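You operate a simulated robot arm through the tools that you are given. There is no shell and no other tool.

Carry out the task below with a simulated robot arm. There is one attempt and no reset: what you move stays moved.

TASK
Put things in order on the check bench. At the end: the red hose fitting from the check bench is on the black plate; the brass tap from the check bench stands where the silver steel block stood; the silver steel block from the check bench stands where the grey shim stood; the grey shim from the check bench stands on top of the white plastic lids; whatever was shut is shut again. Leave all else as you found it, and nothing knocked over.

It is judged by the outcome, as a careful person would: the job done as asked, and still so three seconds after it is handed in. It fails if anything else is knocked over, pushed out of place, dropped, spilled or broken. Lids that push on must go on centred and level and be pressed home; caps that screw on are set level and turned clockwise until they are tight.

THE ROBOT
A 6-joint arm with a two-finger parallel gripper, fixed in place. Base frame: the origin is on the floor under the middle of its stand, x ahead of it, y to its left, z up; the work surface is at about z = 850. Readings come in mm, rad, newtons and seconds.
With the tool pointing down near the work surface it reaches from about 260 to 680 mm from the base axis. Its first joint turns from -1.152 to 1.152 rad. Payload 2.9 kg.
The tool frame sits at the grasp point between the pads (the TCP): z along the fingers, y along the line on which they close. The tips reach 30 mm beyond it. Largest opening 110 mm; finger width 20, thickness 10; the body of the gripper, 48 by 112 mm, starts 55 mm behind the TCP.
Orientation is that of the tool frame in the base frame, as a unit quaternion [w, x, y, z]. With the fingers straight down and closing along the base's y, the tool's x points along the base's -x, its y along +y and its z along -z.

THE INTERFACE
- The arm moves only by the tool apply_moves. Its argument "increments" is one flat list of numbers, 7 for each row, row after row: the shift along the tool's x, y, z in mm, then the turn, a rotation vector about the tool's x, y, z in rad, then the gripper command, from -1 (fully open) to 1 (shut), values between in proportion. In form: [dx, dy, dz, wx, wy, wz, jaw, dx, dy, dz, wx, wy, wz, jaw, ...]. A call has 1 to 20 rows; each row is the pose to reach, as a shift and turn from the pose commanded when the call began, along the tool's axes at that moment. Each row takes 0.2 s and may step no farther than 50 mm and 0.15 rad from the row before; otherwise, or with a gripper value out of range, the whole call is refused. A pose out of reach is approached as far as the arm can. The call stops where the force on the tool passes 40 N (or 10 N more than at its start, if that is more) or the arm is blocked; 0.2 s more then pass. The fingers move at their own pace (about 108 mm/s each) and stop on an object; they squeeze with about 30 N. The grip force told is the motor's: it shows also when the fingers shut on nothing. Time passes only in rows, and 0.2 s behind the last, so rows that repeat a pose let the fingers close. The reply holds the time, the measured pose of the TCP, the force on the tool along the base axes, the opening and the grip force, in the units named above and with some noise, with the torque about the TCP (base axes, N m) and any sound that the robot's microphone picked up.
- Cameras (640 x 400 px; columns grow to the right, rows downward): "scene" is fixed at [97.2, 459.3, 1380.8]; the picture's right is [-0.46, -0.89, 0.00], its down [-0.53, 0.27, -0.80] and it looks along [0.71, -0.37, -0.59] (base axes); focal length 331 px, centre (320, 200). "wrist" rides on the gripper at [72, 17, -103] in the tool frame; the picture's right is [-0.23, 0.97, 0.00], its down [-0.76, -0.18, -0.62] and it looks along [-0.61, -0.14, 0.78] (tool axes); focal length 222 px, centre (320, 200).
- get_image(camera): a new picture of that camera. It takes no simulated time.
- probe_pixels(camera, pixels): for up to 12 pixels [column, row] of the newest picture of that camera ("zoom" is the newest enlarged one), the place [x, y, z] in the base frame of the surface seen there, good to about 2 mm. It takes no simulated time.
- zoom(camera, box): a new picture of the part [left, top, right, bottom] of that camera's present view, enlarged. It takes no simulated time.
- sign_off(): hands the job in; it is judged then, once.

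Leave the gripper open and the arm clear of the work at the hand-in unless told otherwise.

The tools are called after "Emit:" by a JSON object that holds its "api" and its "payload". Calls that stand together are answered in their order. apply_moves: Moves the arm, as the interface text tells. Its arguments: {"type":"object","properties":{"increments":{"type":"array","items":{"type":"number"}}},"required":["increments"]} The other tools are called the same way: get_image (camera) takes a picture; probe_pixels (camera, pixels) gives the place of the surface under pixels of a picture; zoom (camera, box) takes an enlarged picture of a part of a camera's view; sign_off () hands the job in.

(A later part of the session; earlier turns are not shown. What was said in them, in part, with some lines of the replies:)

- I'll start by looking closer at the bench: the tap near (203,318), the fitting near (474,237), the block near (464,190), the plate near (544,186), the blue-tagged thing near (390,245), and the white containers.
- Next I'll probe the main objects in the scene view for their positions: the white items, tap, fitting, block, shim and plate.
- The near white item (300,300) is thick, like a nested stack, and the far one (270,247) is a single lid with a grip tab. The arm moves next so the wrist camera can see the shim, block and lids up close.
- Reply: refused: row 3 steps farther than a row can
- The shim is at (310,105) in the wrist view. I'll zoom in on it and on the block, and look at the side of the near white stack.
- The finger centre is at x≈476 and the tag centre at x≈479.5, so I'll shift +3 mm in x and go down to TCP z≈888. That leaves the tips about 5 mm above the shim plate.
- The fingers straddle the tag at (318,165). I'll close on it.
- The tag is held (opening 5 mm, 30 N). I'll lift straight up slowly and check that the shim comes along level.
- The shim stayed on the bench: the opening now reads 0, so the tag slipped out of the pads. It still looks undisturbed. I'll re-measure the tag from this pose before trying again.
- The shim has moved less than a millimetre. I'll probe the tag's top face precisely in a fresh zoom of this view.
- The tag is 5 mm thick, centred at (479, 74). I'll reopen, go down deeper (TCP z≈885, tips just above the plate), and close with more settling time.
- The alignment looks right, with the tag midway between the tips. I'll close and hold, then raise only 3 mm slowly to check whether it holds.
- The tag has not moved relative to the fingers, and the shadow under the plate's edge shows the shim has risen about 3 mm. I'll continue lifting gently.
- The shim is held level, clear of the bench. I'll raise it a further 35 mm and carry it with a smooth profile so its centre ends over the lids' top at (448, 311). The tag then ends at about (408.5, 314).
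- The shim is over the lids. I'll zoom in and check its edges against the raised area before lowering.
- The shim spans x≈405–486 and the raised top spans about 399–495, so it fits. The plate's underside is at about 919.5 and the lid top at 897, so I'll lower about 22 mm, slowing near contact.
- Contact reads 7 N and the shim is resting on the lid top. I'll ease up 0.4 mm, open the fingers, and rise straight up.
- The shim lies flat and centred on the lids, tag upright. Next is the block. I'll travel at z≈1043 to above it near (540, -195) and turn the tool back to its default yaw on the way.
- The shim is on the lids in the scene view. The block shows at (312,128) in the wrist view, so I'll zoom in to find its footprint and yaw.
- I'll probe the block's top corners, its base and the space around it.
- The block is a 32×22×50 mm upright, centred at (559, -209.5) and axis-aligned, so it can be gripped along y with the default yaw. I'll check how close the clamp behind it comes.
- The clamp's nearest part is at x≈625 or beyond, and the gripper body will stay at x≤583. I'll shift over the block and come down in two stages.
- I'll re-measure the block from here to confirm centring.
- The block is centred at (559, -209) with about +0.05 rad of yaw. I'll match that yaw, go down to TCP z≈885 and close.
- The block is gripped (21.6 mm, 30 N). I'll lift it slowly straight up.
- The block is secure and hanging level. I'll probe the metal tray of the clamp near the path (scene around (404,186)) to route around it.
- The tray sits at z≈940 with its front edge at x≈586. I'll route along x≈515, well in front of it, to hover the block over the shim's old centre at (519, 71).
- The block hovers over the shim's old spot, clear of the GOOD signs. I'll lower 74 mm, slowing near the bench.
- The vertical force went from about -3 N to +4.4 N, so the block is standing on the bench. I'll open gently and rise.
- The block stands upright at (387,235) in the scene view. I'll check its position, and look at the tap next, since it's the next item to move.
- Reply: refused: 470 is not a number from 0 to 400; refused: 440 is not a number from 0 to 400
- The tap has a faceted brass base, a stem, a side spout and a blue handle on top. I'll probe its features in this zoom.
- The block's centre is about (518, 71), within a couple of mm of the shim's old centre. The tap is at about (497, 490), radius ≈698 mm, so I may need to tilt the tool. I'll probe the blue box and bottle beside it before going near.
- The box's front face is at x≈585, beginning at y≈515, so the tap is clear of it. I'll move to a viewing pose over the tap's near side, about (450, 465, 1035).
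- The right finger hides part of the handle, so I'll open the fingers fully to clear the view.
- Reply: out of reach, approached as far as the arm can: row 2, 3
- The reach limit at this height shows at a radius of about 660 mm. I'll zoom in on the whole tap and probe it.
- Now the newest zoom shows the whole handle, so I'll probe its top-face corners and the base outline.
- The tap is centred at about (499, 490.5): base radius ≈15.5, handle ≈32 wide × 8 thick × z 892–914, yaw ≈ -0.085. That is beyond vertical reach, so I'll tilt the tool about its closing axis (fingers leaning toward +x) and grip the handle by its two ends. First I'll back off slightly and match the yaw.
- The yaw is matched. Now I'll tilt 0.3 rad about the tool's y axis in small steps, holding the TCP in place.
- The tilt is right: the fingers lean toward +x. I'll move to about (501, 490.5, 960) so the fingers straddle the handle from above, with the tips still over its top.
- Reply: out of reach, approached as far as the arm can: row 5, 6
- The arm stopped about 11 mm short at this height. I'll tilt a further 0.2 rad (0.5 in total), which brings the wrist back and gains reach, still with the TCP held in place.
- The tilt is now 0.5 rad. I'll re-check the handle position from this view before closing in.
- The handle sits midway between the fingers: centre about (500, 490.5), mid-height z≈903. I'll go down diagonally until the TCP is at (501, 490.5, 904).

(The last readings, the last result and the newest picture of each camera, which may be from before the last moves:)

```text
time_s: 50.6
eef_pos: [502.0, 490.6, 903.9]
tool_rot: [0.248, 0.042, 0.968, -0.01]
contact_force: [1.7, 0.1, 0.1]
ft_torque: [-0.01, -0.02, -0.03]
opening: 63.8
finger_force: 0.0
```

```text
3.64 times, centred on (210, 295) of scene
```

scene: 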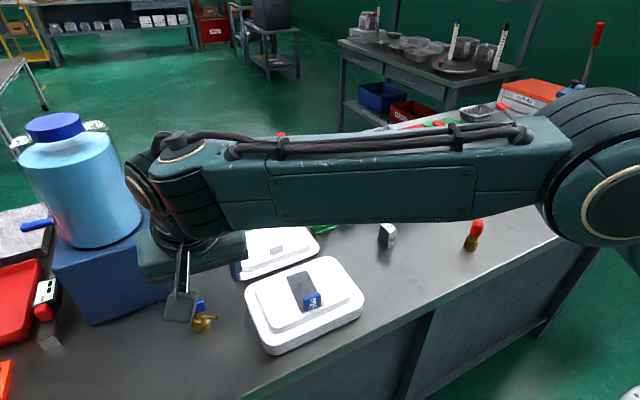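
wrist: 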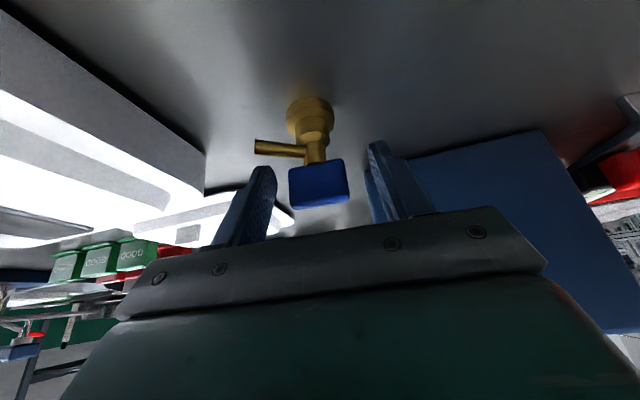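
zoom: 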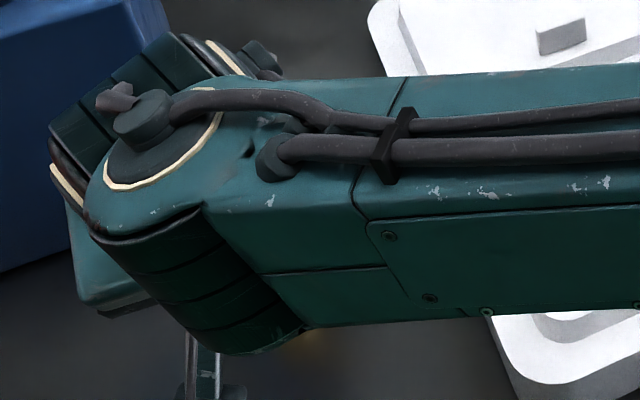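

The fingers straddle the handle and the spout is clear. I'll nudge 3 mm back in -x to centre the pads on the handle, then close gently.

Emit:
{"api": "apply_moves", "payload": {"increments": [2.6, -0.3, -1.4, 0, 0, 0, 0.1, 2.6, -0.3, -1.4, 0, 0, 0, 0.27, 2.6, -0.3, -1.4, 0, 0, 0, 0.36, 2.6, -0.3, -1.4, 0, 0, 0, 0.42, 2.6, -0.3, -1.4, 0, 0, 0, 0.6, 2.6, -0.3, -1.4, 0, 0, 0, 1, 2.6, -0.3, -1.4, 0, 0, 0, 1, 2.6, -0.3, -1.4, 0, 0, 0, 1]}}

Emit:
{"api": "get_image", "payload": {"camera": "wrist"}}

Emit:
{"api": "zoom", "payload": {"camera": "wrist", "box": [220, 90, 440, 240]}}

```text
time_s: 52.4
eef_pos: [497.6, 491.3, 904.6]
tool_rot: [0.248, 0.042, 0.968, -0.011]
contact_force: [-0.5, 1.3, 1.9]
ft_torque: [0.02, 0.02, 0.02]
opening: 33.2
finger_force: 29.7
```

```text
taken
```

wrist: 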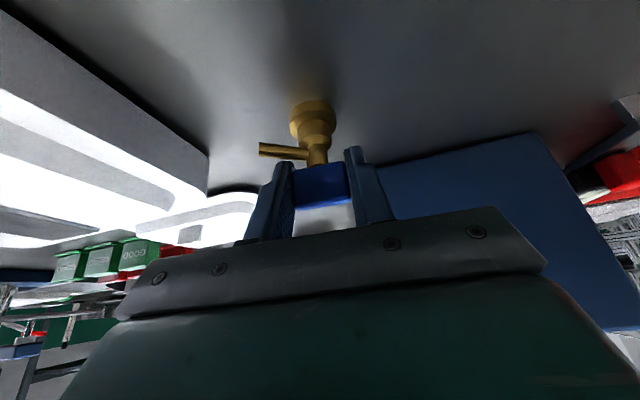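

```text
2.67 times, centred on (330, 165) of wrist
```

zoom: 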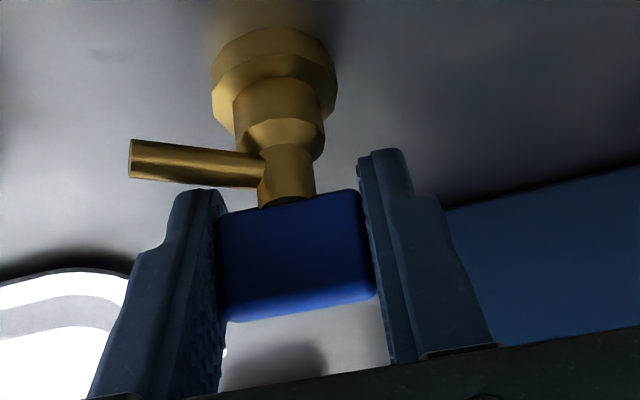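

The handle is gripped (33 mm, 30 N). I'll lift slowly straight up 30 mm and check.

Emit:
{"api": "apply_moves", "payload": {"increments": [-0.5, 0, -0.9, 0, 0, 0, 1, -1.4, 0, -2.6, 0, 0, 0, 1, -2.9, 0, -5.3, 0, 0, 0, 1, -4.8, 0, -8.8, 0, 0, 0, 1, -7.2, 0, -13.2, 0, 0, 0, 1, -10.5, 0, -19.3, 0, 0, 0, 1, -14.4, 0, -26.3, 0, 0, 0, 1, -14.4, 0, -26.3, 0, 0, 0, 1]}}

Emit:
{"api": "get_image", "payload": {"camera": "wrist"}}

Emit:
{"api": "zoom", "payload": {"camera": "wrist", "box": [220, 90, 440, 240]}}

```text
time_s: 54.2
eef_pos: [496.5, 491.2, 934.9]
tool_rot: [0.247, 0.042, 0.968, -0.01]
contact_force: [0.1, -0.1, -0.7]
ft_torque: [0.01, -0.03, 0.0]
opening: 33.5
finger_force: 29.9
```

```text
taken
```

wrist: 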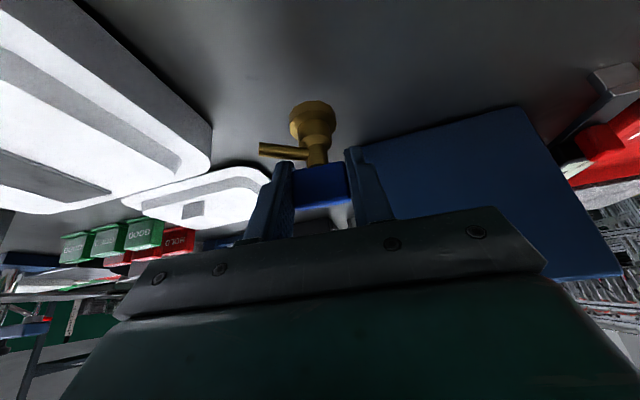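

```text
2.67 times, centred on (330, 165) of wrist
```

zoom: 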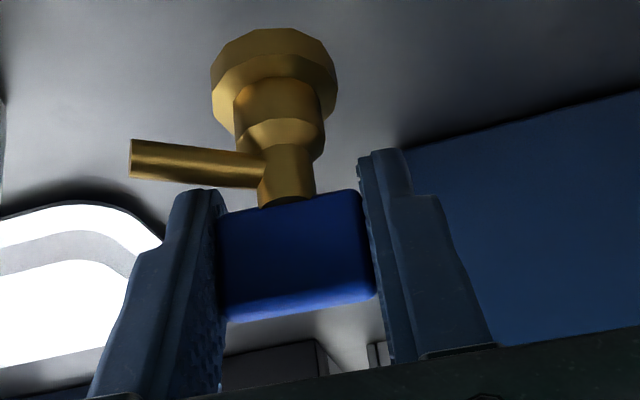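

The tap is off the bench, still upright relative to before. I'll carry it first inward and up to z≈985, then along -y over the lids' edge, with its base bottom at z≈931 clear of everything on the path.

Emit:
{"api": "apply_moves", "payload": {"increments": [0.5, -3.2, -4.8, 0, 0, 0, 1, 1.8, -10.7, -13.5, 0, 0, 0, 1, 3.8, -20.4, -24.9, 0, 0, 0, 1, 5.2, -32.1, -37, 0, 0, 0, 1, 6.5, -43.7, -49.1, 0, 0, 0, 1, 7.5, -56.2, -57.7, 0, 0, 0, 1, 7.6, -70.4, -61.1, 0, 0, 0, 1, 7.1, -88.4, -60.9, 0, 0, 0, 1, 4.7, -108.2, -59.6, 0, 0, 0, 1, 1.3, -130, -57.7, 0, 0, 0, 1, -3.1, -152.6, -55.3, 0, 0, 0, 1, -7.5, -175.3, -52.9, 0, 0, 0, 1, -11.8, -197.9, -50.5, 0, 0, 0, 1, -16.2, -220.6, -48.1, 0, 0, 0, 1, -20.6, -243.2, -45.7, 0, 0, 0, 1, -25.9, -265.8, -42.9, 0, 0, 0, 1, -31, -286.3, -40.1, 0, 0, 0, 1, -34.9, -303, -37.9, 0, 0, 0, 1, -37.5, -313.8, -36.5, 0, 0, 0, 1, -38.8, -319.7, -35.8, 0, 0, 0, 1]}}

Emit:
{"api": "get_image", "payload": {"camera": "wrist"}}

Emit:
{"api": "get_image", "payload": {"camera": "scene"}}

```text
time_s: 58.4
eef_pos: [486.0, 170.0, 985.4]
tool_rot: [0.247, 0.043, 0.968, -0.011]
contact_force: [-0.3, -0.1, -0.1]
ft_torque: [-0.01, 0.03, -0.01]
opening: 33.6
finger_force: 30.3
```

```text
taken
```

wrist: 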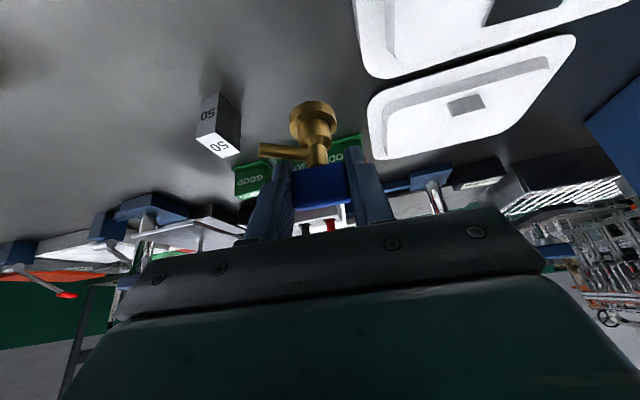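

```text
taken
```

scene: 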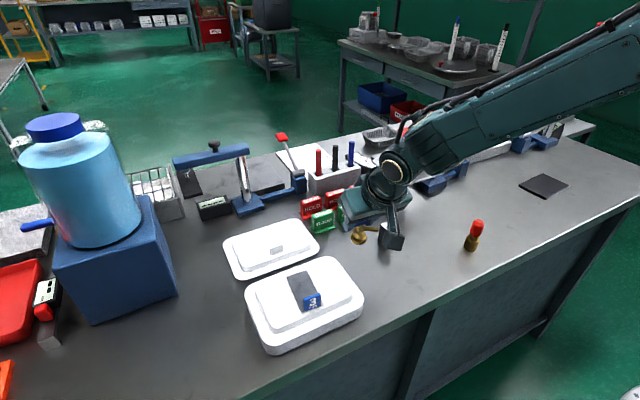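

The carry is steady. I'll continue along x≈500, in front of the clamp tray, then out to the block's old spot at about (558, -209), still at z≈985.

Emit:
{"api": "apply_moves", "payload": {"increments": [-1.1, -2.9, 0.6, 0, 0, 0, 1, -3.4, -9.7, 1.9, 0, 0, 0, 1, -6.9, -21.4, 3.8, 0, 0, 0, 1, -10.8, -37.1, 5.9, 0, 0, 0, 1, -14.9, -56.7, 8.2, 0, 0, 0, 1, -18.4, -78.5, 10, 0, 0, 0, 1, -21.9, -102.2, 12, 0, 0, 0, 1, -24.7, -126, 13.5, 0, 0, 0, 1, -27.4, -149.8, 14.9, 0, 0, 0, 1, -30.1, -173.6, 16.4, 0, 0, 0, 1, -32.8, -197.5, 17.9, 0, 0, 0, 1, -35.5, -221.3, 19.4, 0, 0, 0, 1, -39.1, -245, 21.3, 0, 0, 0, 1, -43.5, -268.6, 23.8, 0, 0, 0, 1, -49.7, -291.1, 27.1, 0, 0, 0, 1, -57.5, -313.4, 31.4, 0, 0, 0, 1, -67.1, -334.5, 36.6, 0, 0, 0, 1, -77.3, -352.6, 42.2, 0, 0, 0, 1, -86.1, -364.8, 47, 0, 0, 0, 1, -92.1, -371, 50.3, 0, 0, 0, 1]}}

Emit:
{"api": "get_image", "payload": {"camera": "wrist"}}

Emit:
{"api": "get_image", "payload": {"camera": "scene"}}

```text
time_s: 62.6
eef_pos: [559.8, -209.9, 983.6]
tool_rot: [0.248, 0.042, 0.968, -0.011]
contact_force: [-0.8, 1.0, -1.2]
ft_torque: [0.0, 0.02, -0.01]
opening: 33.3
finger_force: 30.4
```

```text
taken
```

wrist: 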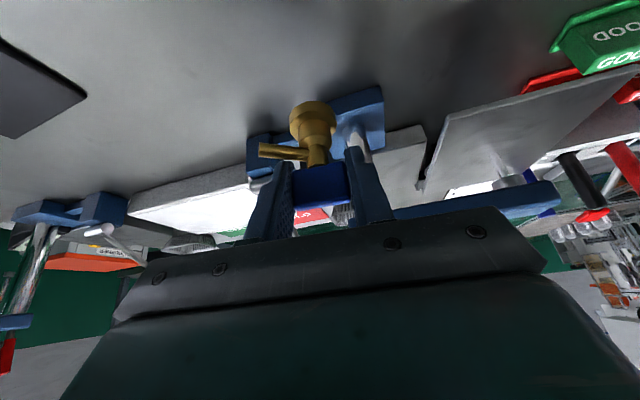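

```text
taken
```

scene: 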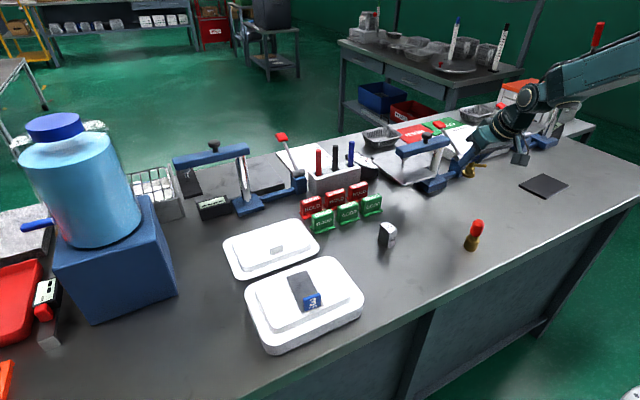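

The tap hangs at (470,172) in the scene view. I'll zoom in to confirm it is upright and measure where its base would land.

Emit:
{"api": "zoom", "payload": {"camera": "scene", "box": [430, 130, 530, 210]}}

Emit:
{"api": "zoom", "payload": {"camera": "wrist", "box": [230, 80, 390, 210]}}

Emit:
{"api": "probe_pixels", "payload": {"camera": "zoom", "pixels": [[330, 90], [250, 105], [400, 130], [325, 70], [330, 200], [120, 270], [300, 150], [380, 160]]}}

```text
5.00 times, centred on (480, 170) of scene
```

zoom: 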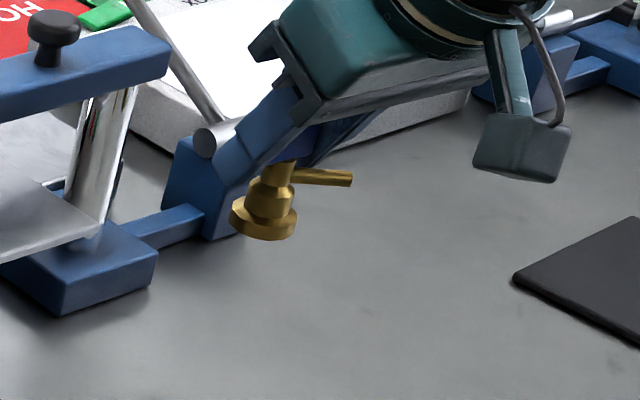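

```text
3.08 times, centred on (310, 145) of wrist
```

zoom: 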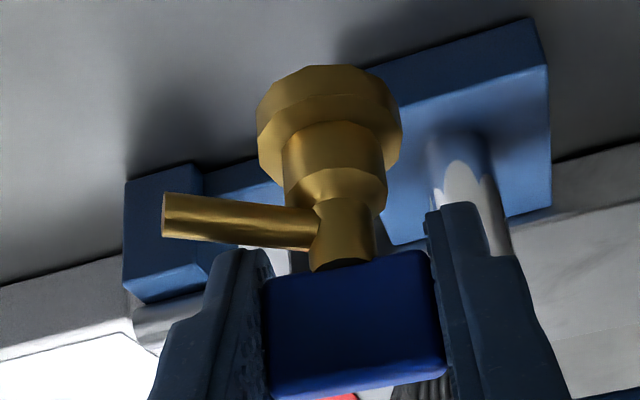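

```text
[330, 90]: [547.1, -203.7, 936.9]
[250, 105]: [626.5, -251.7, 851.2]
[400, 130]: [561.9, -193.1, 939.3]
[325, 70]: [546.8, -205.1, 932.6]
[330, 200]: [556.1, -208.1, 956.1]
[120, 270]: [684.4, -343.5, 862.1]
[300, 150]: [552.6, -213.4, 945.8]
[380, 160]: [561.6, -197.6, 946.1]
```

The tap is upright. Its base centre projects to about (562, -208.6), so I'll shift -2.5 mm in x and lower 80 mm, slowing at the end.

Emit:
{"api": "apply_moves", "payload": {"increments": [7, -0.2, 7.6, 0, 0, 0, 1, 14.2, -0.2, 20.7, 0, 0, 0, 1, 22.3, -0.2, 35.7, 0, 0, 0, 1, 29, -0.2, 48, 0, 0, 0, 1, 33.8, -0.2, 56.7, 0, 0, 0, 1, 36.7, -0.2, 62, 0, 0, 0, 1, 38.6, -0.2, 65.5, 0, 0, 0, 1, 39.6, -0.2, 67.3, 0, 0, 0, 1, 40, -0.2, 68.1, 0, 0, 0, 1, 40.5, -0.2, 69, 0, 0, 0, 1, 40.5, -0.2, 69, 0, 0, 0, 1]}}

Emit:
{"api": "zoom", "payload": {"camera": "wrist", "box": [230, 80, 390, 210]}}

Emit:
{"api": "zoom", "payload": {"camera": "scene", "box": [430, 150, 510, 220]}}

```text
time_s: 65.0
eef_pos: [557.7, -207.0, 904.2]
tool_rot: [0.247, 0.042, 0.968, -0.011]
contact_force: [-0.1, -1.0, 3.4]
ft_torque: [-0.04, 0.0, 0.01]
opening: 33.3
finger_force: 29.6
```

```text
3.08 times, centred on (310, 145) of wrist
```

zoom: 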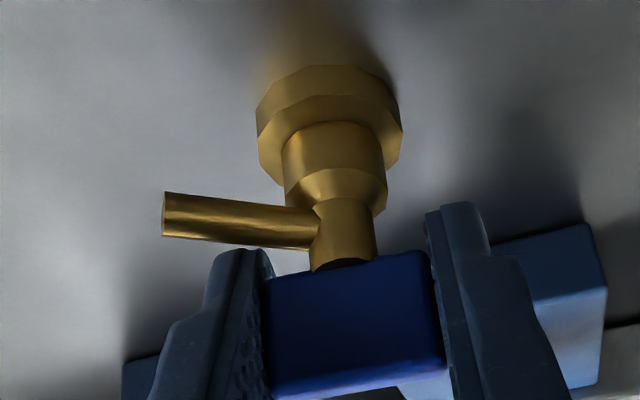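

```text
5.71 times, centred on (470, 185) of scene
```

zoom: 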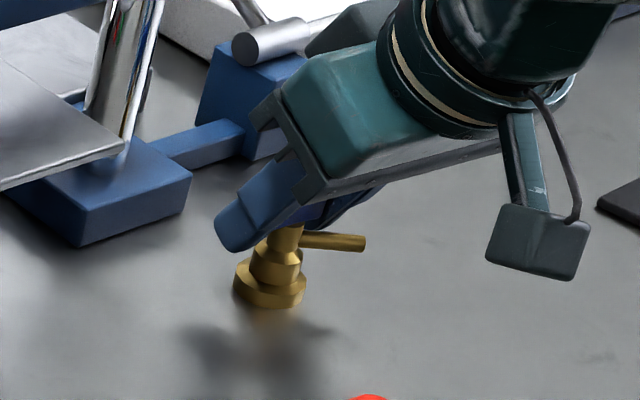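

The force reads +3.4 N, which suggests contact. I'll verify by probing the base's lower edge and the bench just below it.

Emit:
{"api": "probe_pixels", "payload": {"camera": "zoom", "pixels": [[268, 304], [268, 300], [268, 310], [268, 316], [240, 290], [300, 295], [270, 270], [240, 278], [303, 280]]}}

Emit:
{"api": "apply_moves", "payload": {"increments": [0, 0, 0, 0, 0, 0, 1, 0.25, 0, 0.45, 0, 0, 0, 1, 0.25, 0, 0.45, 0, 0, 0, 1]}}

```text
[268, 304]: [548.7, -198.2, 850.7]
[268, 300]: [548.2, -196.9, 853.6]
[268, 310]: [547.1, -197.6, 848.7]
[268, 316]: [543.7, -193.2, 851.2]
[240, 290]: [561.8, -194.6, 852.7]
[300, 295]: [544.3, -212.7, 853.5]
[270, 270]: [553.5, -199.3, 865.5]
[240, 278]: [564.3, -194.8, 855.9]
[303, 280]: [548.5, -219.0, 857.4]
```

```text
time_s: 65.8
eef_pos: [557.2, -208.4, 903.7]
tool_rot: [0.248, 0.042, 0.968, -0.011]
contact_force: [1.6, -0.6, 1.3]
ft_torque: [-0.05, -0.1, 0.03]
opening: 33.3
finger_force: 29.9
```

The base's lower edge probes at z≈851, basically on the bench. I'll press down another half millimetre to make contact unmistakable before releasing.

Emit:
{"api": "apply_moves", "payload": {"increments": [0.25, 0, 0.45, 0, 0, 0, 1, 0.5, 0, 0.9, 0, 0, 0, 1, 0.5, 0, 0.9, 0, 0, 0, 1]}}

```text
time_s: 66.6
eef_pos: [557.7, -208.6, 904.1]
tool_rot: [0.248, 0.042, 0.968, -0.011]
contact_force: [-5.1, 2.3, 18.6]
ft_torque: [0.07, 0.28, 0.01]
opening: 33.2
finger_force: 30.7
```

It now reads 18.6 N, firm contact. I'll back off that last millimetre and open the fingers evenly.

Emit:
{"api": "apply_moves", "payload": {"increments": [-0.4, 0, -0.75, 0, 0, 0, 1, -0.4, 0, -0.75, 0, 0, 0, 0.38, -0.4, 0, -0.75, 0, 0, 0, 0.25, -0.4, 0, -0.75, 0, 0, 0, 0.1, -0.4, 0, -0.75, 0, 0, 0, -0.1, -0.4, 0, -0.75, 0, 0, 0, -0.1]}}

Emit:
{"api": "zoom", "payload": {"camera": "wrist", "box": [210, 80, 410, 230]}}

Emit:
{"api": "zoom", "payload": {"camera": "scene", "box": [430, 150, 510, 220]}}

```text
time_s: 68.0
eef_pos: [558.4, -208.9, 903.9]
tool_rot: [0.248, 0.043, 0.968, -0.011]
contact_force: [0.4, -0.2, 0.4]
ft_torque: [0.01, 0.01, 0.0]
opening: 60.5
finger_force: 0.2
```

```text
2.67 times, centred on (310, 155) of wrist
```

zoom: 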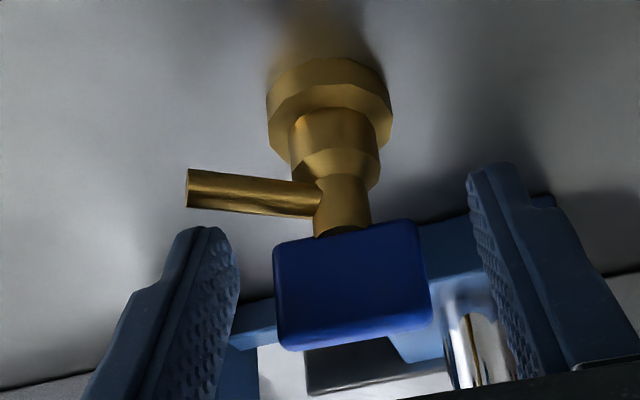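

```text
5.71 times, centred on (470, 185) of scene
```

zoom: 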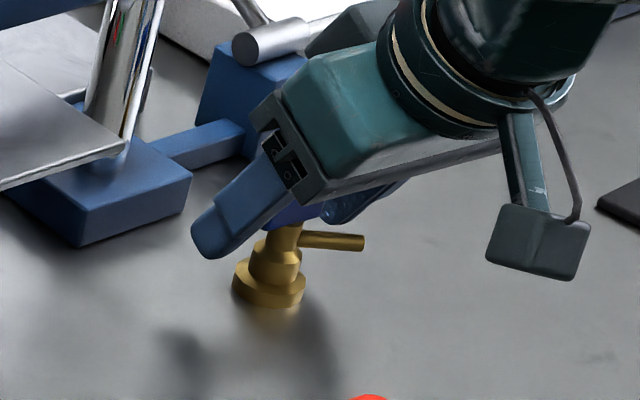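

The tap stands free and upright between the open fingers. I'll retreat straight up 120 mm.

Emit:
{"api": "apply_moves", "payload": {"increments": [-2.4, 0, -4.4, 0, 0, 0, -0.1, -9.6, 0, -17.6, 0, 0, 0, -0.1, -21.6, 0, -39.5, 0, 0, 0, -0.1, -38.3, 0, -70.2, 0, 0, 0, -0.1, -57.5, 0, -105.3, 0, 0, 0, -0.1, -57.5, 0, -105.3, 0, 0, 0, -0.1]}}

Emit:
{"api": "get_image", "payload": {"camera": "wrist"}}

Emit:
{"api": "get_image", "payload": {"camera": "scene"}}

```text
time_s: 69.4
eef_pos: [557.2, -207.3, 1025.1]
tool_rot: [0.248, 0.042, 0.968, -0.011]
contact_force: [-0.2, -0.3, -0.1]
ft_torque: [-0.01, 0.0, 0.0]
opening: 60.4
finger_force: 0.0
```

```text
taken
```

wrist: 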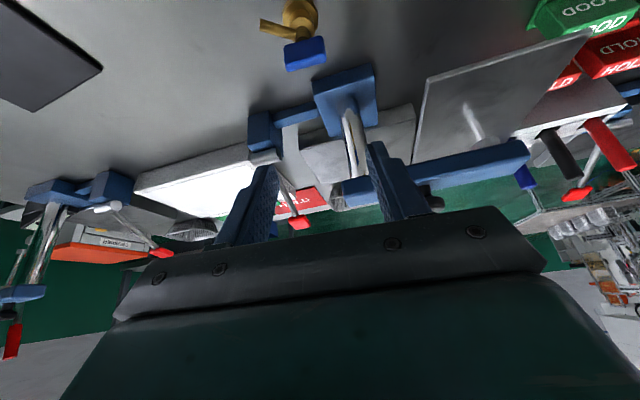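

```text
taken
```

scene: 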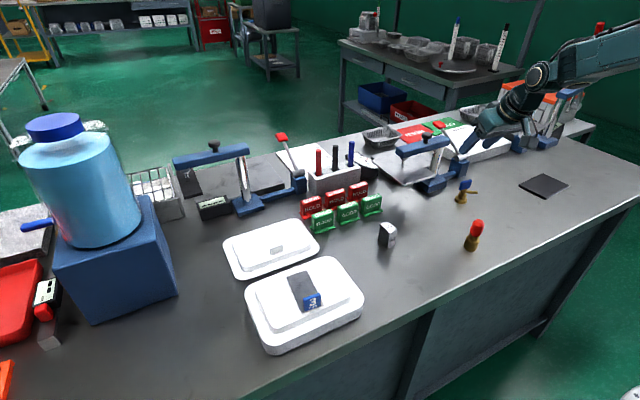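

The tap stands on the block's old spot at (463,190) in the scene view. The last item is the red fitting. I'll return the tool to vertical while moving above the fitting at about (420, -80, 1015).

Emit:
{"api": "apply_moves", "payload": {"increments": [13.4, 11.5, -6.2, 0, 0.05, 0, -0.1, 26.9, 23, -12.4, 0, 0.1, 0, -0.1, 40.3, 34.5, -18.6, 0, 0.15, 0, -0.1, 53.7, 46, -24.8, 0, 0.2, 0, -0.1, 67.2, 57.6, -31, 0, 0.25, 0, -0.1, 80.6, 69.1, -37.1, 0, 0.3, 0, -0.1, 94, 80.6, -43.3, 0, 0.35, 0, -0.1, 107.4, 92.1, -49.5, 0, 0.4, 0, -0.1, 120.9, 103.6, -55.7, 0, 0.45, 0, -0.1, 134.3, 115.1, -61.9, 0, 0.5, 0, -0.1, 134.3, 115.1, -61.9, 0, 0.5, 0, -0.1]}}

Emit:
{"api": "get_image", "payload": {"camera": "wrist"}}

Emit:
{"api": "zoom", "payload": {"camera": "scene", "box": [440, 205, 510, 265]}}

Emit:
{"api": "probe_pixels", "payload": {"camera": "zoom", "pixels": [[340, 135], [310, 150], [370, 160], [320, 200], [310, 260], [285, 290], [270, 330], [300, 370], [345, 340], [300, 310]]}}

```text
time_s: 71.8
eef_pos: [420.1, -79.8, 1012.8]
tool_rot: [0.0, 0.045, 0.999, 0.0]
contact_force: [-0.3, 0.2, 0.1]
ft_torque: [-0.03, 0.03, -0.02]
opening: 60.5
finger_force: 0.0
```

```text
taken
```

wrist: 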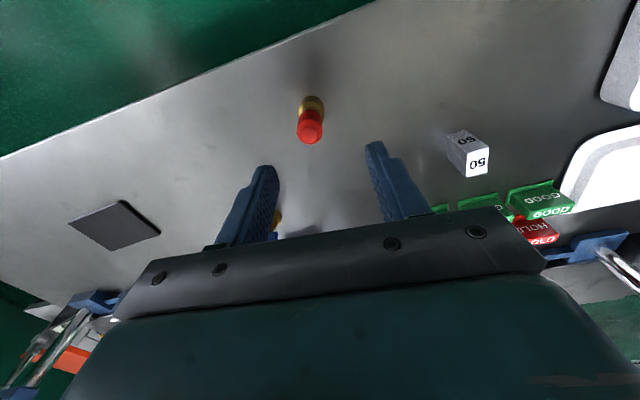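

```text
6.67 times, centred on (475, 235) of scene
```

zoom: 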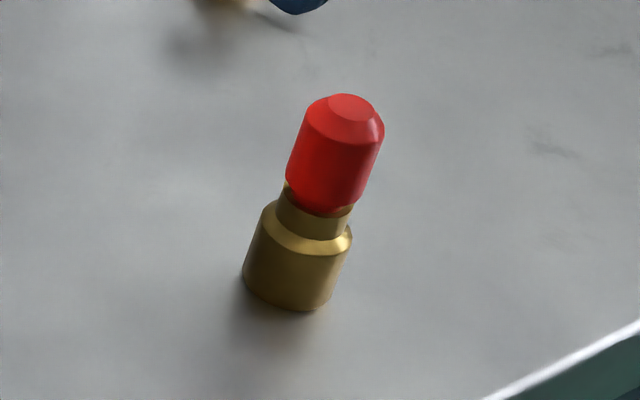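

```text
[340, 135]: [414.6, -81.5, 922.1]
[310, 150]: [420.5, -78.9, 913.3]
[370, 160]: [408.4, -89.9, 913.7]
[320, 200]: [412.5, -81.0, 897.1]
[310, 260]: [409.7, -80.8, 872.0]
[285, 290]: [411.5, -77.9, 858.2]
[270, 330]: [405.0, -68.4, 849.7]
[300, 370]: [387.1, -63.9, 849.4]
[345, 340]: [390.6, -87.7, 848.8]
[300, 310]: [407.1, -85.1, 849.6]
```

The fitting is an upright brass cylinder with a red cap. I'll measure it from the wrist view, and look at the black plate too.

Emit:
{"api": "zoom", "payload": {"camera": "wrist", "box": [280, 80, 345, 150]}}

Emit:
{"api": "probe_pixels", "payload": {"camera": "wrist", "pixels": [[311, 132], [303, 130], [319, 130], [310, 141], [312, 100], [303, 103], [322, 103], [310, 115], [70, 224], [124, 201], [159, 232], [112, 250]]}}

Emit:
{"api": "zoom", "payload": {"camera": "scene", "box": [505, 160, 585, 215]}}

```text
5.71 times, centred on (312, 115) of wrist
```

zoom: 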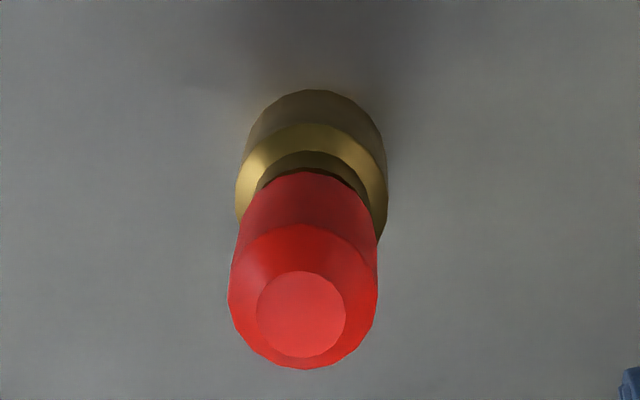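

```text
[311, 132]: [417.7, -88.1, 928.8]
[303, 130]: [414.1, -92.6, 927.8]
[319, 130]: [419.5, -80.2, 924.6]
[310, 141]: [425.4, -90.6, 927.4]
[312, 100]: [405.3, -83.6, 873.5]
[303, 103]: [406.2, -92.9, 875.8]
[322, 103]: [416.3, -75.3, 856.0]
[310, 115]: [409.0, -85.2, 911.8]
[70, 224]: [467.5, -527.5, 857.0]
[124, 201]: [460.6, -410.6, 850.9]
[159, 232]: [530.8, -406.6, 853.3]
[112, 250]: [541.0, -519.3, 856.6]
```

```text
7.27 times, centred on (545, 188) of scene
```

zoom: 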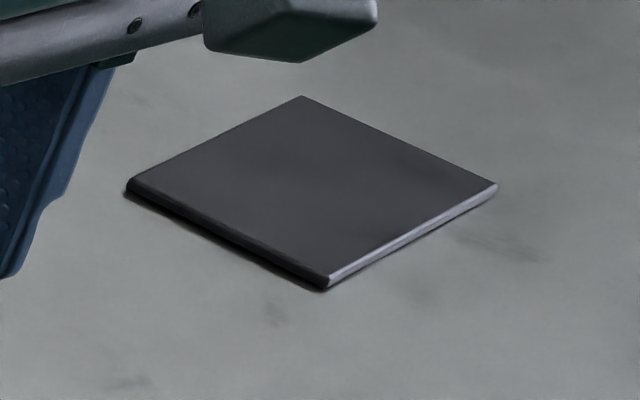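

I'll probe the plate corners in this zoom, then re-zoom on the fitting for exact centre points.

Emit:
{"api": "probe_pixels", "payload": {"camera": "zoom", "pixels": [[138, 180], [302, 100], [490, 186], [328, 274], [310, 190], [230, 190], [320, 230]]}}

Emit:
{"api": "zoom", "payload": {"camera": "wrist", "box": [280, 80, 345, 150]}}

Emit:
{"api": "probe_pixels", "payload": {"camera": "zoom", "pixels": [[302, 315], [262, 312], [340, 312], [302, 278], [302, 350], [240, 200], [385, 205], [320, 95], [235, 290], [372, 300], [302, 365]]}}

```text
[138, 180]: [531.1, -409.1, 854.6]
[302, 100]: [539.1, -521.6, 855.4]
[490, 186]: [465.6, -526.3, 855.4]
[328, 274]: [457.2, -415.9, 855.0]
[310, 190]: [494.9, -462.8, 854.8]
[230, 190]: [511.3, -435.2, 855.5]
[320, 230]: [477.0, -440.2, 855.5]
```

```text
5.71 times, centred on (312, 115) of wrist
```

zoom: 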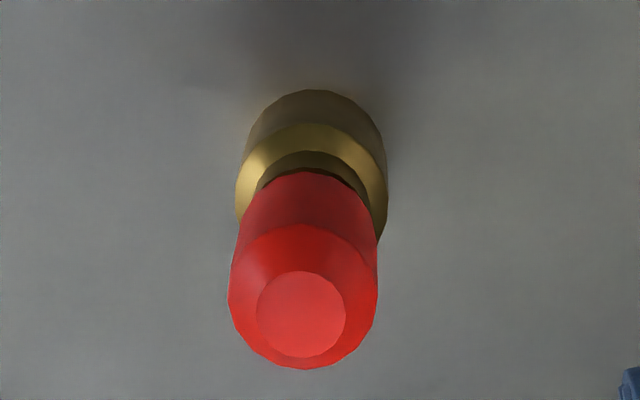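

```text
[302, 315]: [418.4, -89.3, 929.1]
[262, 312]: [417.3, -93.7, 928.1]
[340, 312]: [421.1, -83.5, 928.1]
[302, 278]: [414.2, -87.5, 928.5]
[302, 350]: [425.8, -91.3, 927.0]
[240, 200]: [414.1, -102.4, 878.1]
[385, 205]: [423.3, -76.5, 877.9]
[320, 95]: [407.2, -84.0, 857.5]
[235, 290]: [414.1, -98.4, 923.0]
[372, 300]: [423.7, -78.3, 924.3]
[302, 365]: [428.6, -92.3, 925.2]
```

The fitting's axis is at (419, -89): cap ≈22 mm wide, z 889–929, brass base ≈27 mm wide. The plate spans about x 457–539, y -409 to -526, top z≈855. I'll come down over the fitting to TCP z≈910, fingers at 44 mm, straddling the cap along y.

Emit:
{"api": "apply_moves", "payload": {"increments": [0.2, -5, 15, 0, 0, 0, 0.2, 0.3, -9.3, 35, 0, 0, 0, 0.2, 0.3, -9.3, 60, 0, 0, 0, 0.2, 0.3, -9.3, 80, 0, 0, 0, 0.2, 0.3, -9.3, 95, 0, 0, 0, 0.2, 0.3, -9.3, 102.5, 0, 0, 0, 0.2, 0.3, -9.3, 102.5, 0, 0, 0, 0.2]}}

Emit:
{"api": "zoom", "payload": {"camera": "wrist", "box": [220, 90, 420, 230]}}

Emit:
{"api": "zoom", "payload": {"camera": "scene", "box": [430, 170, 530, 260]}}

```text
time_s: 73.4
eef_pos: [418.0, -90.2, 910.7]
tool_rot: [0.0, 0.044, 0.999, 0.0]
contact_force: [-0.5, 0.1, -0.7]
ft_torque: [0.05, 0.0, 0.0]
opening: 44.0
finger_force: 0.2
```

```text
2.86 times, centred on (320, 160) of wrist
```

zoom: 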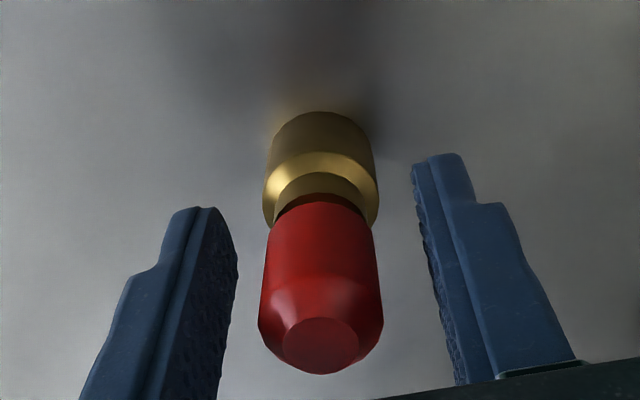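

```text
4.44 times, centred on (480, 215) of scene
```

zoom: 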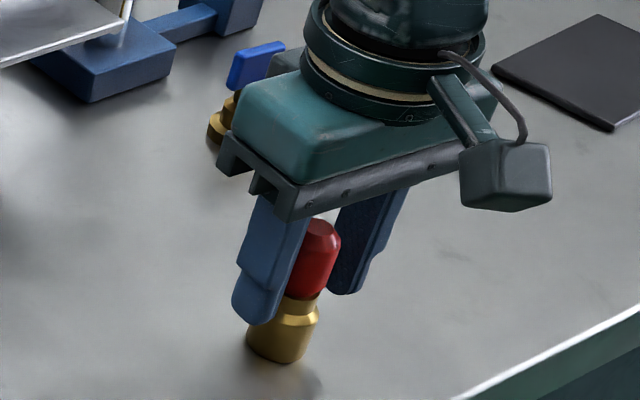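

The cap is centred between the fingers. I'll close on it.

Emit:
{"api": "apply_moves", "payload": {"increments": [0, 0, 0, 0, 0, 0, 0.4, 0, 0, 0, 0, 0, 0, 0.52, 0, 0, 0, 0, 0, 0, 0.58, 0, 0, 0, 0, 0, 0, 0.7, 0, 0, 0, 0, 0, 0, 1, 0, 0, 0, 0, 0, 0, 1, 0, 0, 0, 0, 0, 0, 1]}}

Emit:
{"api": "zoom", "payload": {"camera": "wrist", "box": [220, 90, 420, 230]}}

Emit:
{"api": "zoom", "payload": {"camera": "scene", "box": [430, 170, 530, 260]}}

```text
time_s: 75.0
eef_pos: [419.0, -89.4, 909.6]
tool_rot: [0.0, 0.043, 0.999, 0.0]
contact_force: [-0.4, -0.7, -0.2]
ft_torque: [-0.01, -0.01, -0.01]
opening: 22.7
finger_force: 29.8
```

```text
2.86 times, centred on (320, 160) of wrist
```

zoom: 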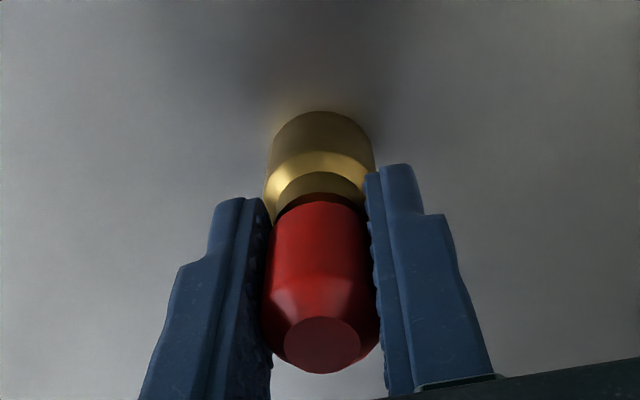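

```text
4.44 times, centred on (480, 215) of scene
```

zoom: 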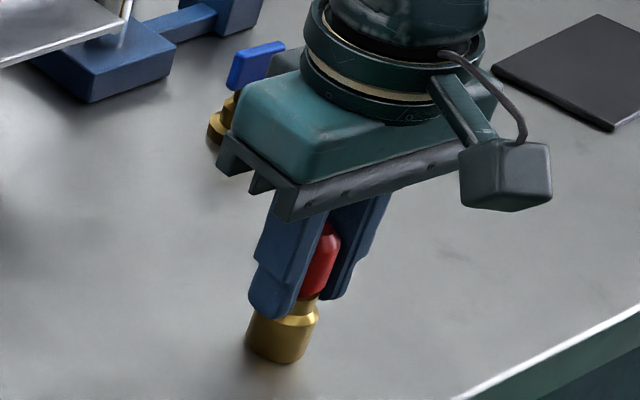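

The cap is gripped (22.7 mm, 30 N). I'll lift slowly 45 mm and check it, and probe what stands beyond the plate.

Emit:
{"api": "apply_moves", "payload": {"increments": [0, 0, -1, 0, 0, 0, 1, 0, 0, -3, 0, 0, 0, 1, 0, 0, -7, 0, 0, 0, 1, 0, 0, -13, 0, 0, 0, 1, 0, 0, -21, 0, 0, 0, 1, 0, 0, -31, 0, 0, 0, 1, 0, 0, -40, 0, 0, 0, 1, 0, 0, -45, 0, 0, 0, 1, 0, 0, -45, 0, 0, 0, 1]}}

Emit:
{"api": "get_image", "payload": {"camera": "scene"}}

Emit:
{"api": "zoom", "payload": {"camera": "wrist", "box": [220, 90, 420, 230]}}

Emit:
{"api": "probe_pixels", "payload": {"camera": "scene", "pixels": [[520, 146], [548, 142], [565, 95], [560, 120], [505, 108], [540, 130], [500, 150]]}}

```text
time_s: 77.0
eef_pos: [419.1, -89.9, 956.2]
tool_rot: [0.0, 0.043, 0.999, 0.0]
contact_force: [0.8, -0.1, -0.7]
ft_torque: [0.01, 0.03, 0.0]
opening: 22.4
finger_force: 30.1
```

```text
taken
```

scene: 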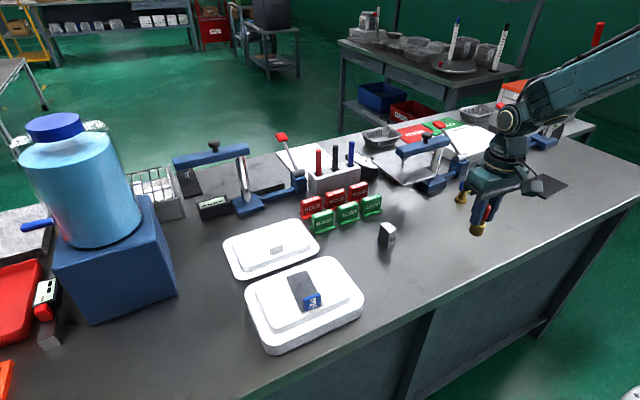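

```text
2.86 times, centred on (320, 160) of wrist
```

zoom: 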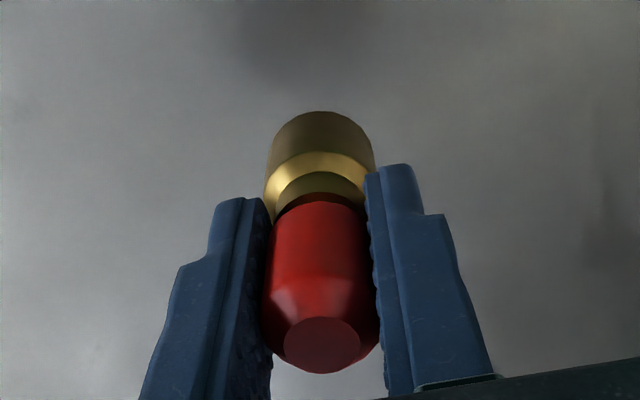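

```text
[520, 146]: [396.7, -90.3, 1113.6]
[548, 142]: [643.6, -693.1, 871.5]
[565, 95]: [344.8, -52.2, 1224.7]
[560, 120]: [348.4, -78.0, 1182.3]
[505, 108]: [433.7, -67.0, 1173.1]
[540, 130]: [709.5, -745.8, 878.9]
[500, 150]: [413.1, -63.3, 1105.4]
```

The fitting is held straight. I'll carry it over to above the plate at about (486, -446), keeping z≈955.

Emit:
{"api": "apply_moves", "payload": {"increments": [-0.9, -3.1, 0, 0, 0, 0, 1, -3.4, -12, 0, 0, 0, 0, 1, -7.3, -25.9, 0, 0, 0, 0, 1, -12.5, -44.1, 0, 0, 0, 0, 1, -18.6, -65.8, 0, 0, 0, 0, 1, -25.6, -90.5, 0, 0, 0, 0, 1, -33.2, -117.4, 0, 0, 0, 0, 1, -41.2, -145.7, 0, 0, 0, 0, 1, -49.4, -174.6, 0, 0, 0, 0, 1, -57.5, -203.4, 0, 0, 0, 0, 1, -65.5, -231.7, 0, 0, 0, 0, 1, -73.1, -258.6, 0, 0, 0, 0, 1, -80.1, -283.3, 0, 0, 0, 0, 1, -86.2, -305, 0, 0, 0, 0, 1, -91.4, -323.2, 0, 0, 0, 0, 1, -95.3, -337.1, 0, 0, 0, 0, 1, -97.8, -346, 0, 0, 0, 0, 1, -98.7, -349.1, 0, 0, 0, 0, 1, -98.7, -349.1, 0, 0, 0, 0, 1]}}

Emit:
{"api": "get_image", "payload": {"camera": "wrist"}}

Emit:
{"api": "zoom", "payload": {"camera": "scene", "box": [480, 110, 620, 220]}}

```text
time_s: 81.0
eef_pos: [486.6, -445.1, 956.8]
tool_rot: [0.0, 0.044, 0.999, 0.0]
contact_force: [0.2, 1.0, -1.5]
ft_torque: [0.01, 0.02, 0.0]
opening: 22.6
finger_force: 30.5
```

```text
taken
```

wrist: 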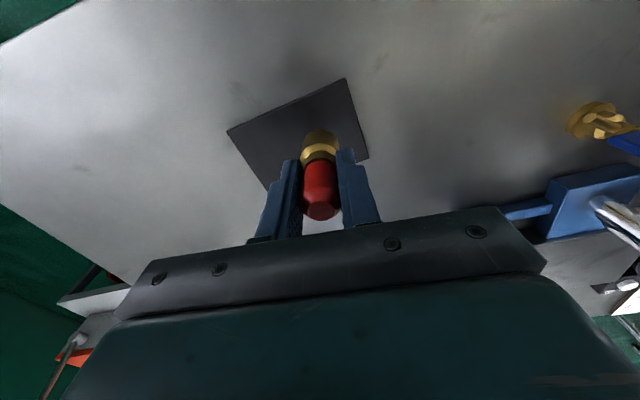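

```text
3.64 times, centred on (550, 165) of scene
```

zoom: 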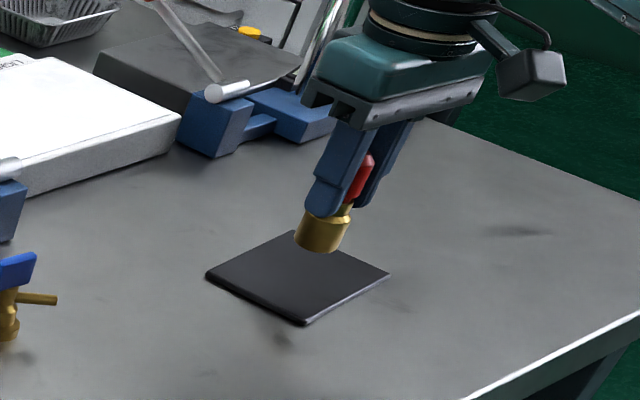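

The fitting is well over the plate. I'll drift a few mm toward the plate's middle while lowering about 40 mm to set its base on the plate (top z≈855).

Emit:
{"api": "apply_moves", "payload": {"increments": [-0.6, -1.5, 8, 0, 0, 0, 1, -1.3, -3, 18, 0, 0, 0, 1, -1.9, -4.3, 27, 0, 0, 0, 1, -1.9, -4.3, 33, 0, 0, 0, 1, -1.9, -4.3, 37, 0, 0, 0, 1, -1.9, -4.3, 38.5, 0, 0, 0, 1, -1.9, -4.3, 39.5, 0, 0, 0, 1, -1.9, -4.3, 40, 0, 0, 0, 1, -1.9, -4.3, 40, 0, 0, 0, 1]}}

Emit:
{"api": "zoom", "payload": {"camera": "scene", "box": [500, 130, 600, 210]}}

Emit:
{"api": "zoom", "payload": {"camera": "wrist", "box": [200, 60, 420, 230]}}

```text
time_s: 83.0
eef_pos: [487.7, -450.0, 917.0]
tool_rot: [0.0, 0.044, 0.999, 0.0]
contact_force: [0.3, 0.4, 0.5]
ft_torque: [0.02, -0.05, -0.03]
opening: 22.7
finger_force: 29.9
```

```text
5.00 times, centred on (550, 170) of scene
```

zoom: 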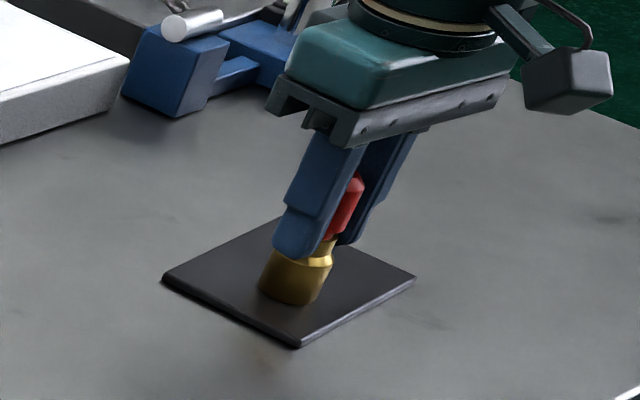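

```text
2.35 times, centred on (310, 145) of wrist
```

zoom: 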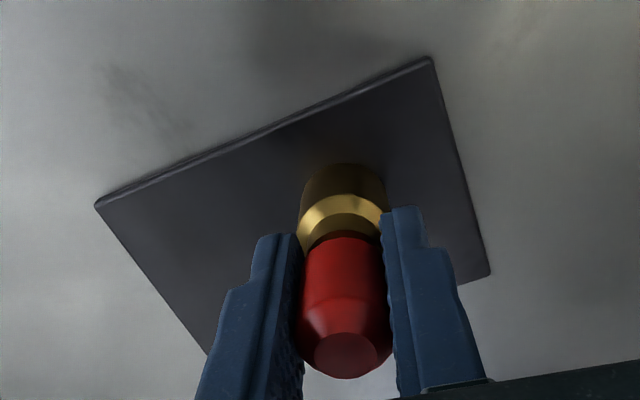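

The force barely changed (0.5 N), so the base may be just above the plate. I'll lower half a millimetre at a time.

Emit:
{"api": "apply_moves", "payload": {"increments": [0, 0, 0.4, 0, 0, 0, 1, 0, 0, 0.8, 0, 0, 0, 1, 0, 0, 0.8, 0, 0, 0, 1]}}

```text
time_s: 83.8
eef_pos: [488.5, -450.7, 916.8]
tool_rot: [0.001, 0.044, 0.999, -0.001]
contact_force: [1.2, -0.7, 5.3]
ft_torque: [-0.02, -0.08, 0.03]
opening: 23.0
finger_force: 30.7
```

The force rose to 5.3 N, so it is in contact. I'll release gently and rise straight up.

Emit:
{"api": "apply_moves", "payload": {"increments": [0, 0, 0, 0, 0, 0, 0.58, 0, 0, 0, 0, 0, 0, 0.5, 0, 0, 0, 0, 0, 0, 0.3, 0, 0, 0, 0, 0, 0, 0.2, 0, 0, -4, 0, 0, 0, 0.2, 0, 0, -15, 0, 0, 0, 0.2, 0, 0, -35, 0, 0, 0, 0.2, 0, 0, -55, 0, 0, 0, 0.2, 0, 0, -70, 0, 0, 0, 0.2, 0, 0, -70, 0, 0, 0, 0.2]}}

Emit:
{"api": "get_image", "payload": {"camera": "wrist"}}

Emit:
{"api": "zoom", "payload": {"camera": "scene", "box": [500, 130, 600, 210]}}

```text
time_s: 86.0
eef_pos: [489.9, -449.7, 986.6]
tool_rot: [0.0, 0.043, 0.999, -0.001]
contact_force: [-0.2, -0.1, 0.8]
ft_torque: [0.0, 0.02, -0.02]
opening: 43.9
finger_force: 0.0
```

```text
taken
```

wrist: 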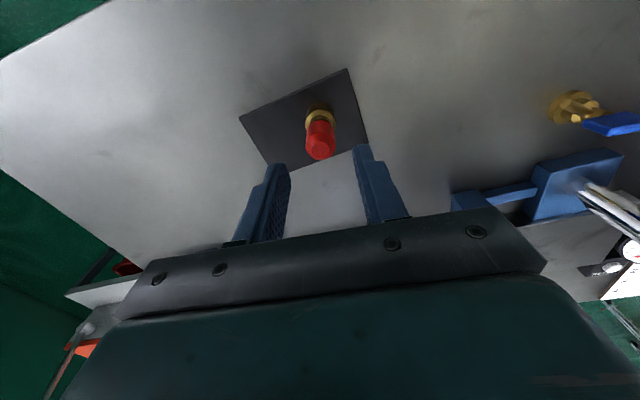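

```text
5.00 times, centred on (550, 170) of scene
```

zoom: 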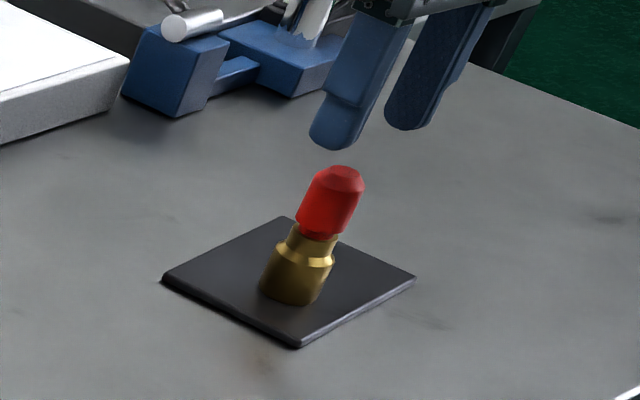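

The fitting stands upright on the black plate. I'll withdraw the arm up and inward to about (400, -150, 1110), open the gripper, and inspect everything.

Emit:
{"api": "apply_moves", "payload": {"increments": [3, 6, -10, 0, 0, 0, 0.2, 9, 20, -20, 0, 0, 0, 0.2, 17, 40, -32, 0, 0, 0, 0.2, 26, 62, -44, 0, 0, 0, 0, 35, 86, -56, 0, 0, 0, -0.3, 44, 110, -68, 0, 0, 0, -0.6, 53, 134, -80, 0, 0, 0, -1, 62, 158, -90, 0, 0, 0, -1, 71, 182, -100, 0, 0, 0, -1, 80, 206, -110, 0, 0, 0, -1, 89, 229, -117, 0, 0, 0, -1, 98, 251, -121, 0, 0, 0, -1, 106, 270, -124, 0, 0, 0, -1, 112, 283, -124, 0, 0, 0, -1, 116, 290.9, -124, 0, 0, 0, -1, 116, 290.9, -124, 0, 0, 0, -1]}}

Emit:
{"api": "get_image", "payload": {"camera": "scene"}}

Emit:
{"api": "get_image", "payload": {"camera": "wrist"}}

```text
time_s: 89.4
eef_pos: [397.8, -151.5, 1111.1]
tool_rot: [0.0, 0.045, 0.999, 0.0]
contact_force: [0.3, 0.0, -0.1]
ft_torque: [0.0, 0.01, 0.03]
opening: 109.7
finger_force: 0.2
```

```text
taken
```

scene: 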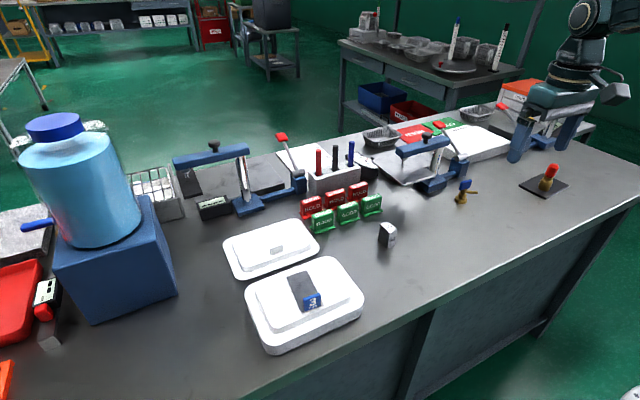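

```text
taken
```

wrist: 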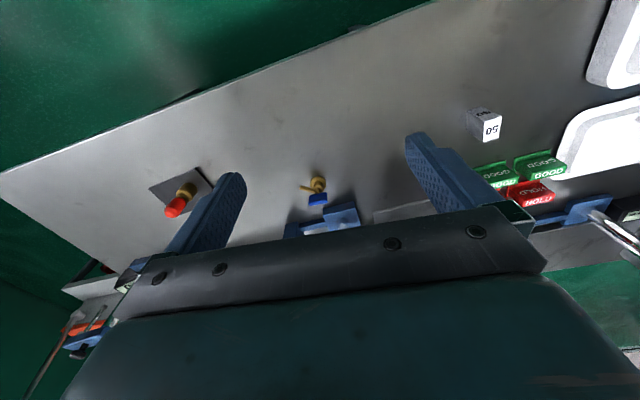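

All four items are in place from here. Before handing in, I'll check each one closely, including the tap's final centre and the plate's corners.

Emit:
{"api": "zoom", "payload": {"camera": "scene", "box": [430, 150, 600, 230]}}

Emit:
{"api": "zoom", "payload": {"camera": "scene", "box": [220, 180, 420, 360]}}

Emit:
{"api": "zoom", "payload": {"camera": "scene", "box": [440, 170, 490, 215]}}

Emit:
{"api": "probe_pixels", "payload": {"camera": "scene", "pixels": [[521, 186], [566, 186], [547, 197], [552, 170], [461, 201], [465, 184], [387, 230], [390, 242], [303, 285], [312, 299]]}}

```text
3.76 times, centred on (515, 190) of scene
```

zoom: 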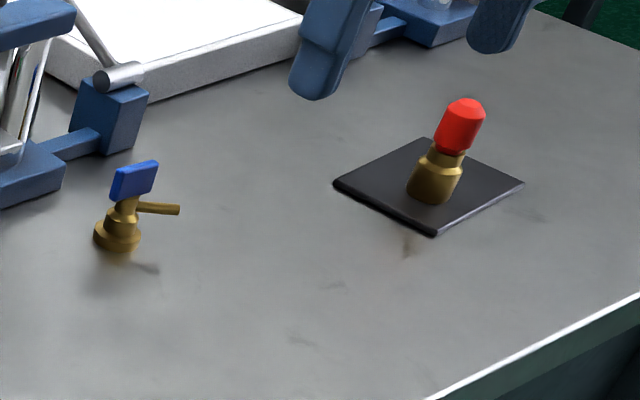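

```text
2.22 times, centred on (320, 270) of scene
```

zoom: 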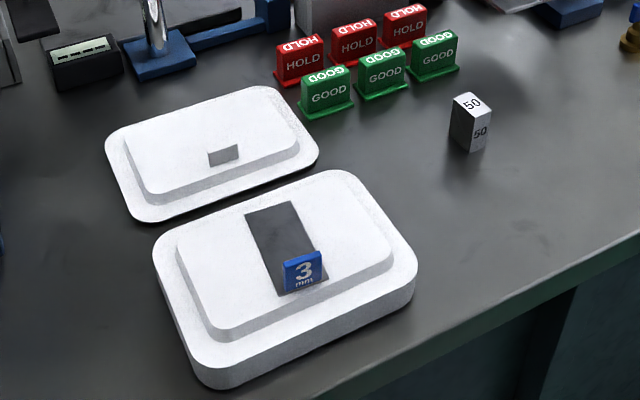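

```text
8.89 times, centred on (465, 192) of scene
```

zoom: 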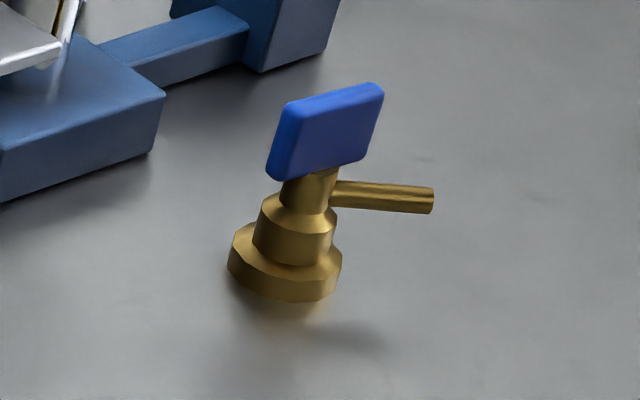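

```text
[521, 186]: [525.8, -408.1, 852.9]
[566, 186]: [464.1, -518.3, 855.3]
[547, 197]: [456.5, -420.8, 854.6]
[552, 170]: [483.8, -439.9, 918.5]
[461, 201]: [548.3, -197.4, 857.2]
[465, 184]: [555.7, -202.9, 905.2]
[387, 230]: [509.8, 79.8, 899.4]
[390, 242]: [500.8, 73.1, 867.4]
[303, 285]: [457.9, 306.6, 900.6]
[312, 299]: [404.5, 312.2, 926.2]
```

The final check shows:
- The fitting stands upright on the black plate.
- The tap stands where the block stood.
- The block stands where the shim stood.
- The shim lies flat on the stacked lids.
- Nothing else has moved, and nothing shut was opened.

The gripper is open and the arm is clear, so I'm handing in.

Emit:
{"api": "sign_off", "payload": {}}

```text
The job is handed in.
```

I moved all four items into place and handed the job in; I don't have the judge's result. The last camera check before hand-in showed everything upright and nothing else disturbed.

| Item | Where it is now |
|---|---|
| Red hose fitting | Standing on the black plate, about 20 mm short of the plate's middle but well inside its edges |
| Brass tap | Standing where the steel block stood |
| Silver steel block | Standing where the shim lay, about 1–2 mm from its old centre |
| Grey shim | Lying flat on the near, thicker stack of white lids, with its blue tag upright |

- **Which lids:** there were two white lid items on the bench. I took the thicker one as the stack of "lids"; the other is a single lid with a tab, and I left it alone.
- **One slip:** my first grip on the shim slipped off its tag. The shim stayed flat on the bench and moved less than a millimetre, and the second grip held.
- **Shut things:** I opened nothing, so nothing needed shutting again.

The gripper is open and the arm is clear of the work.
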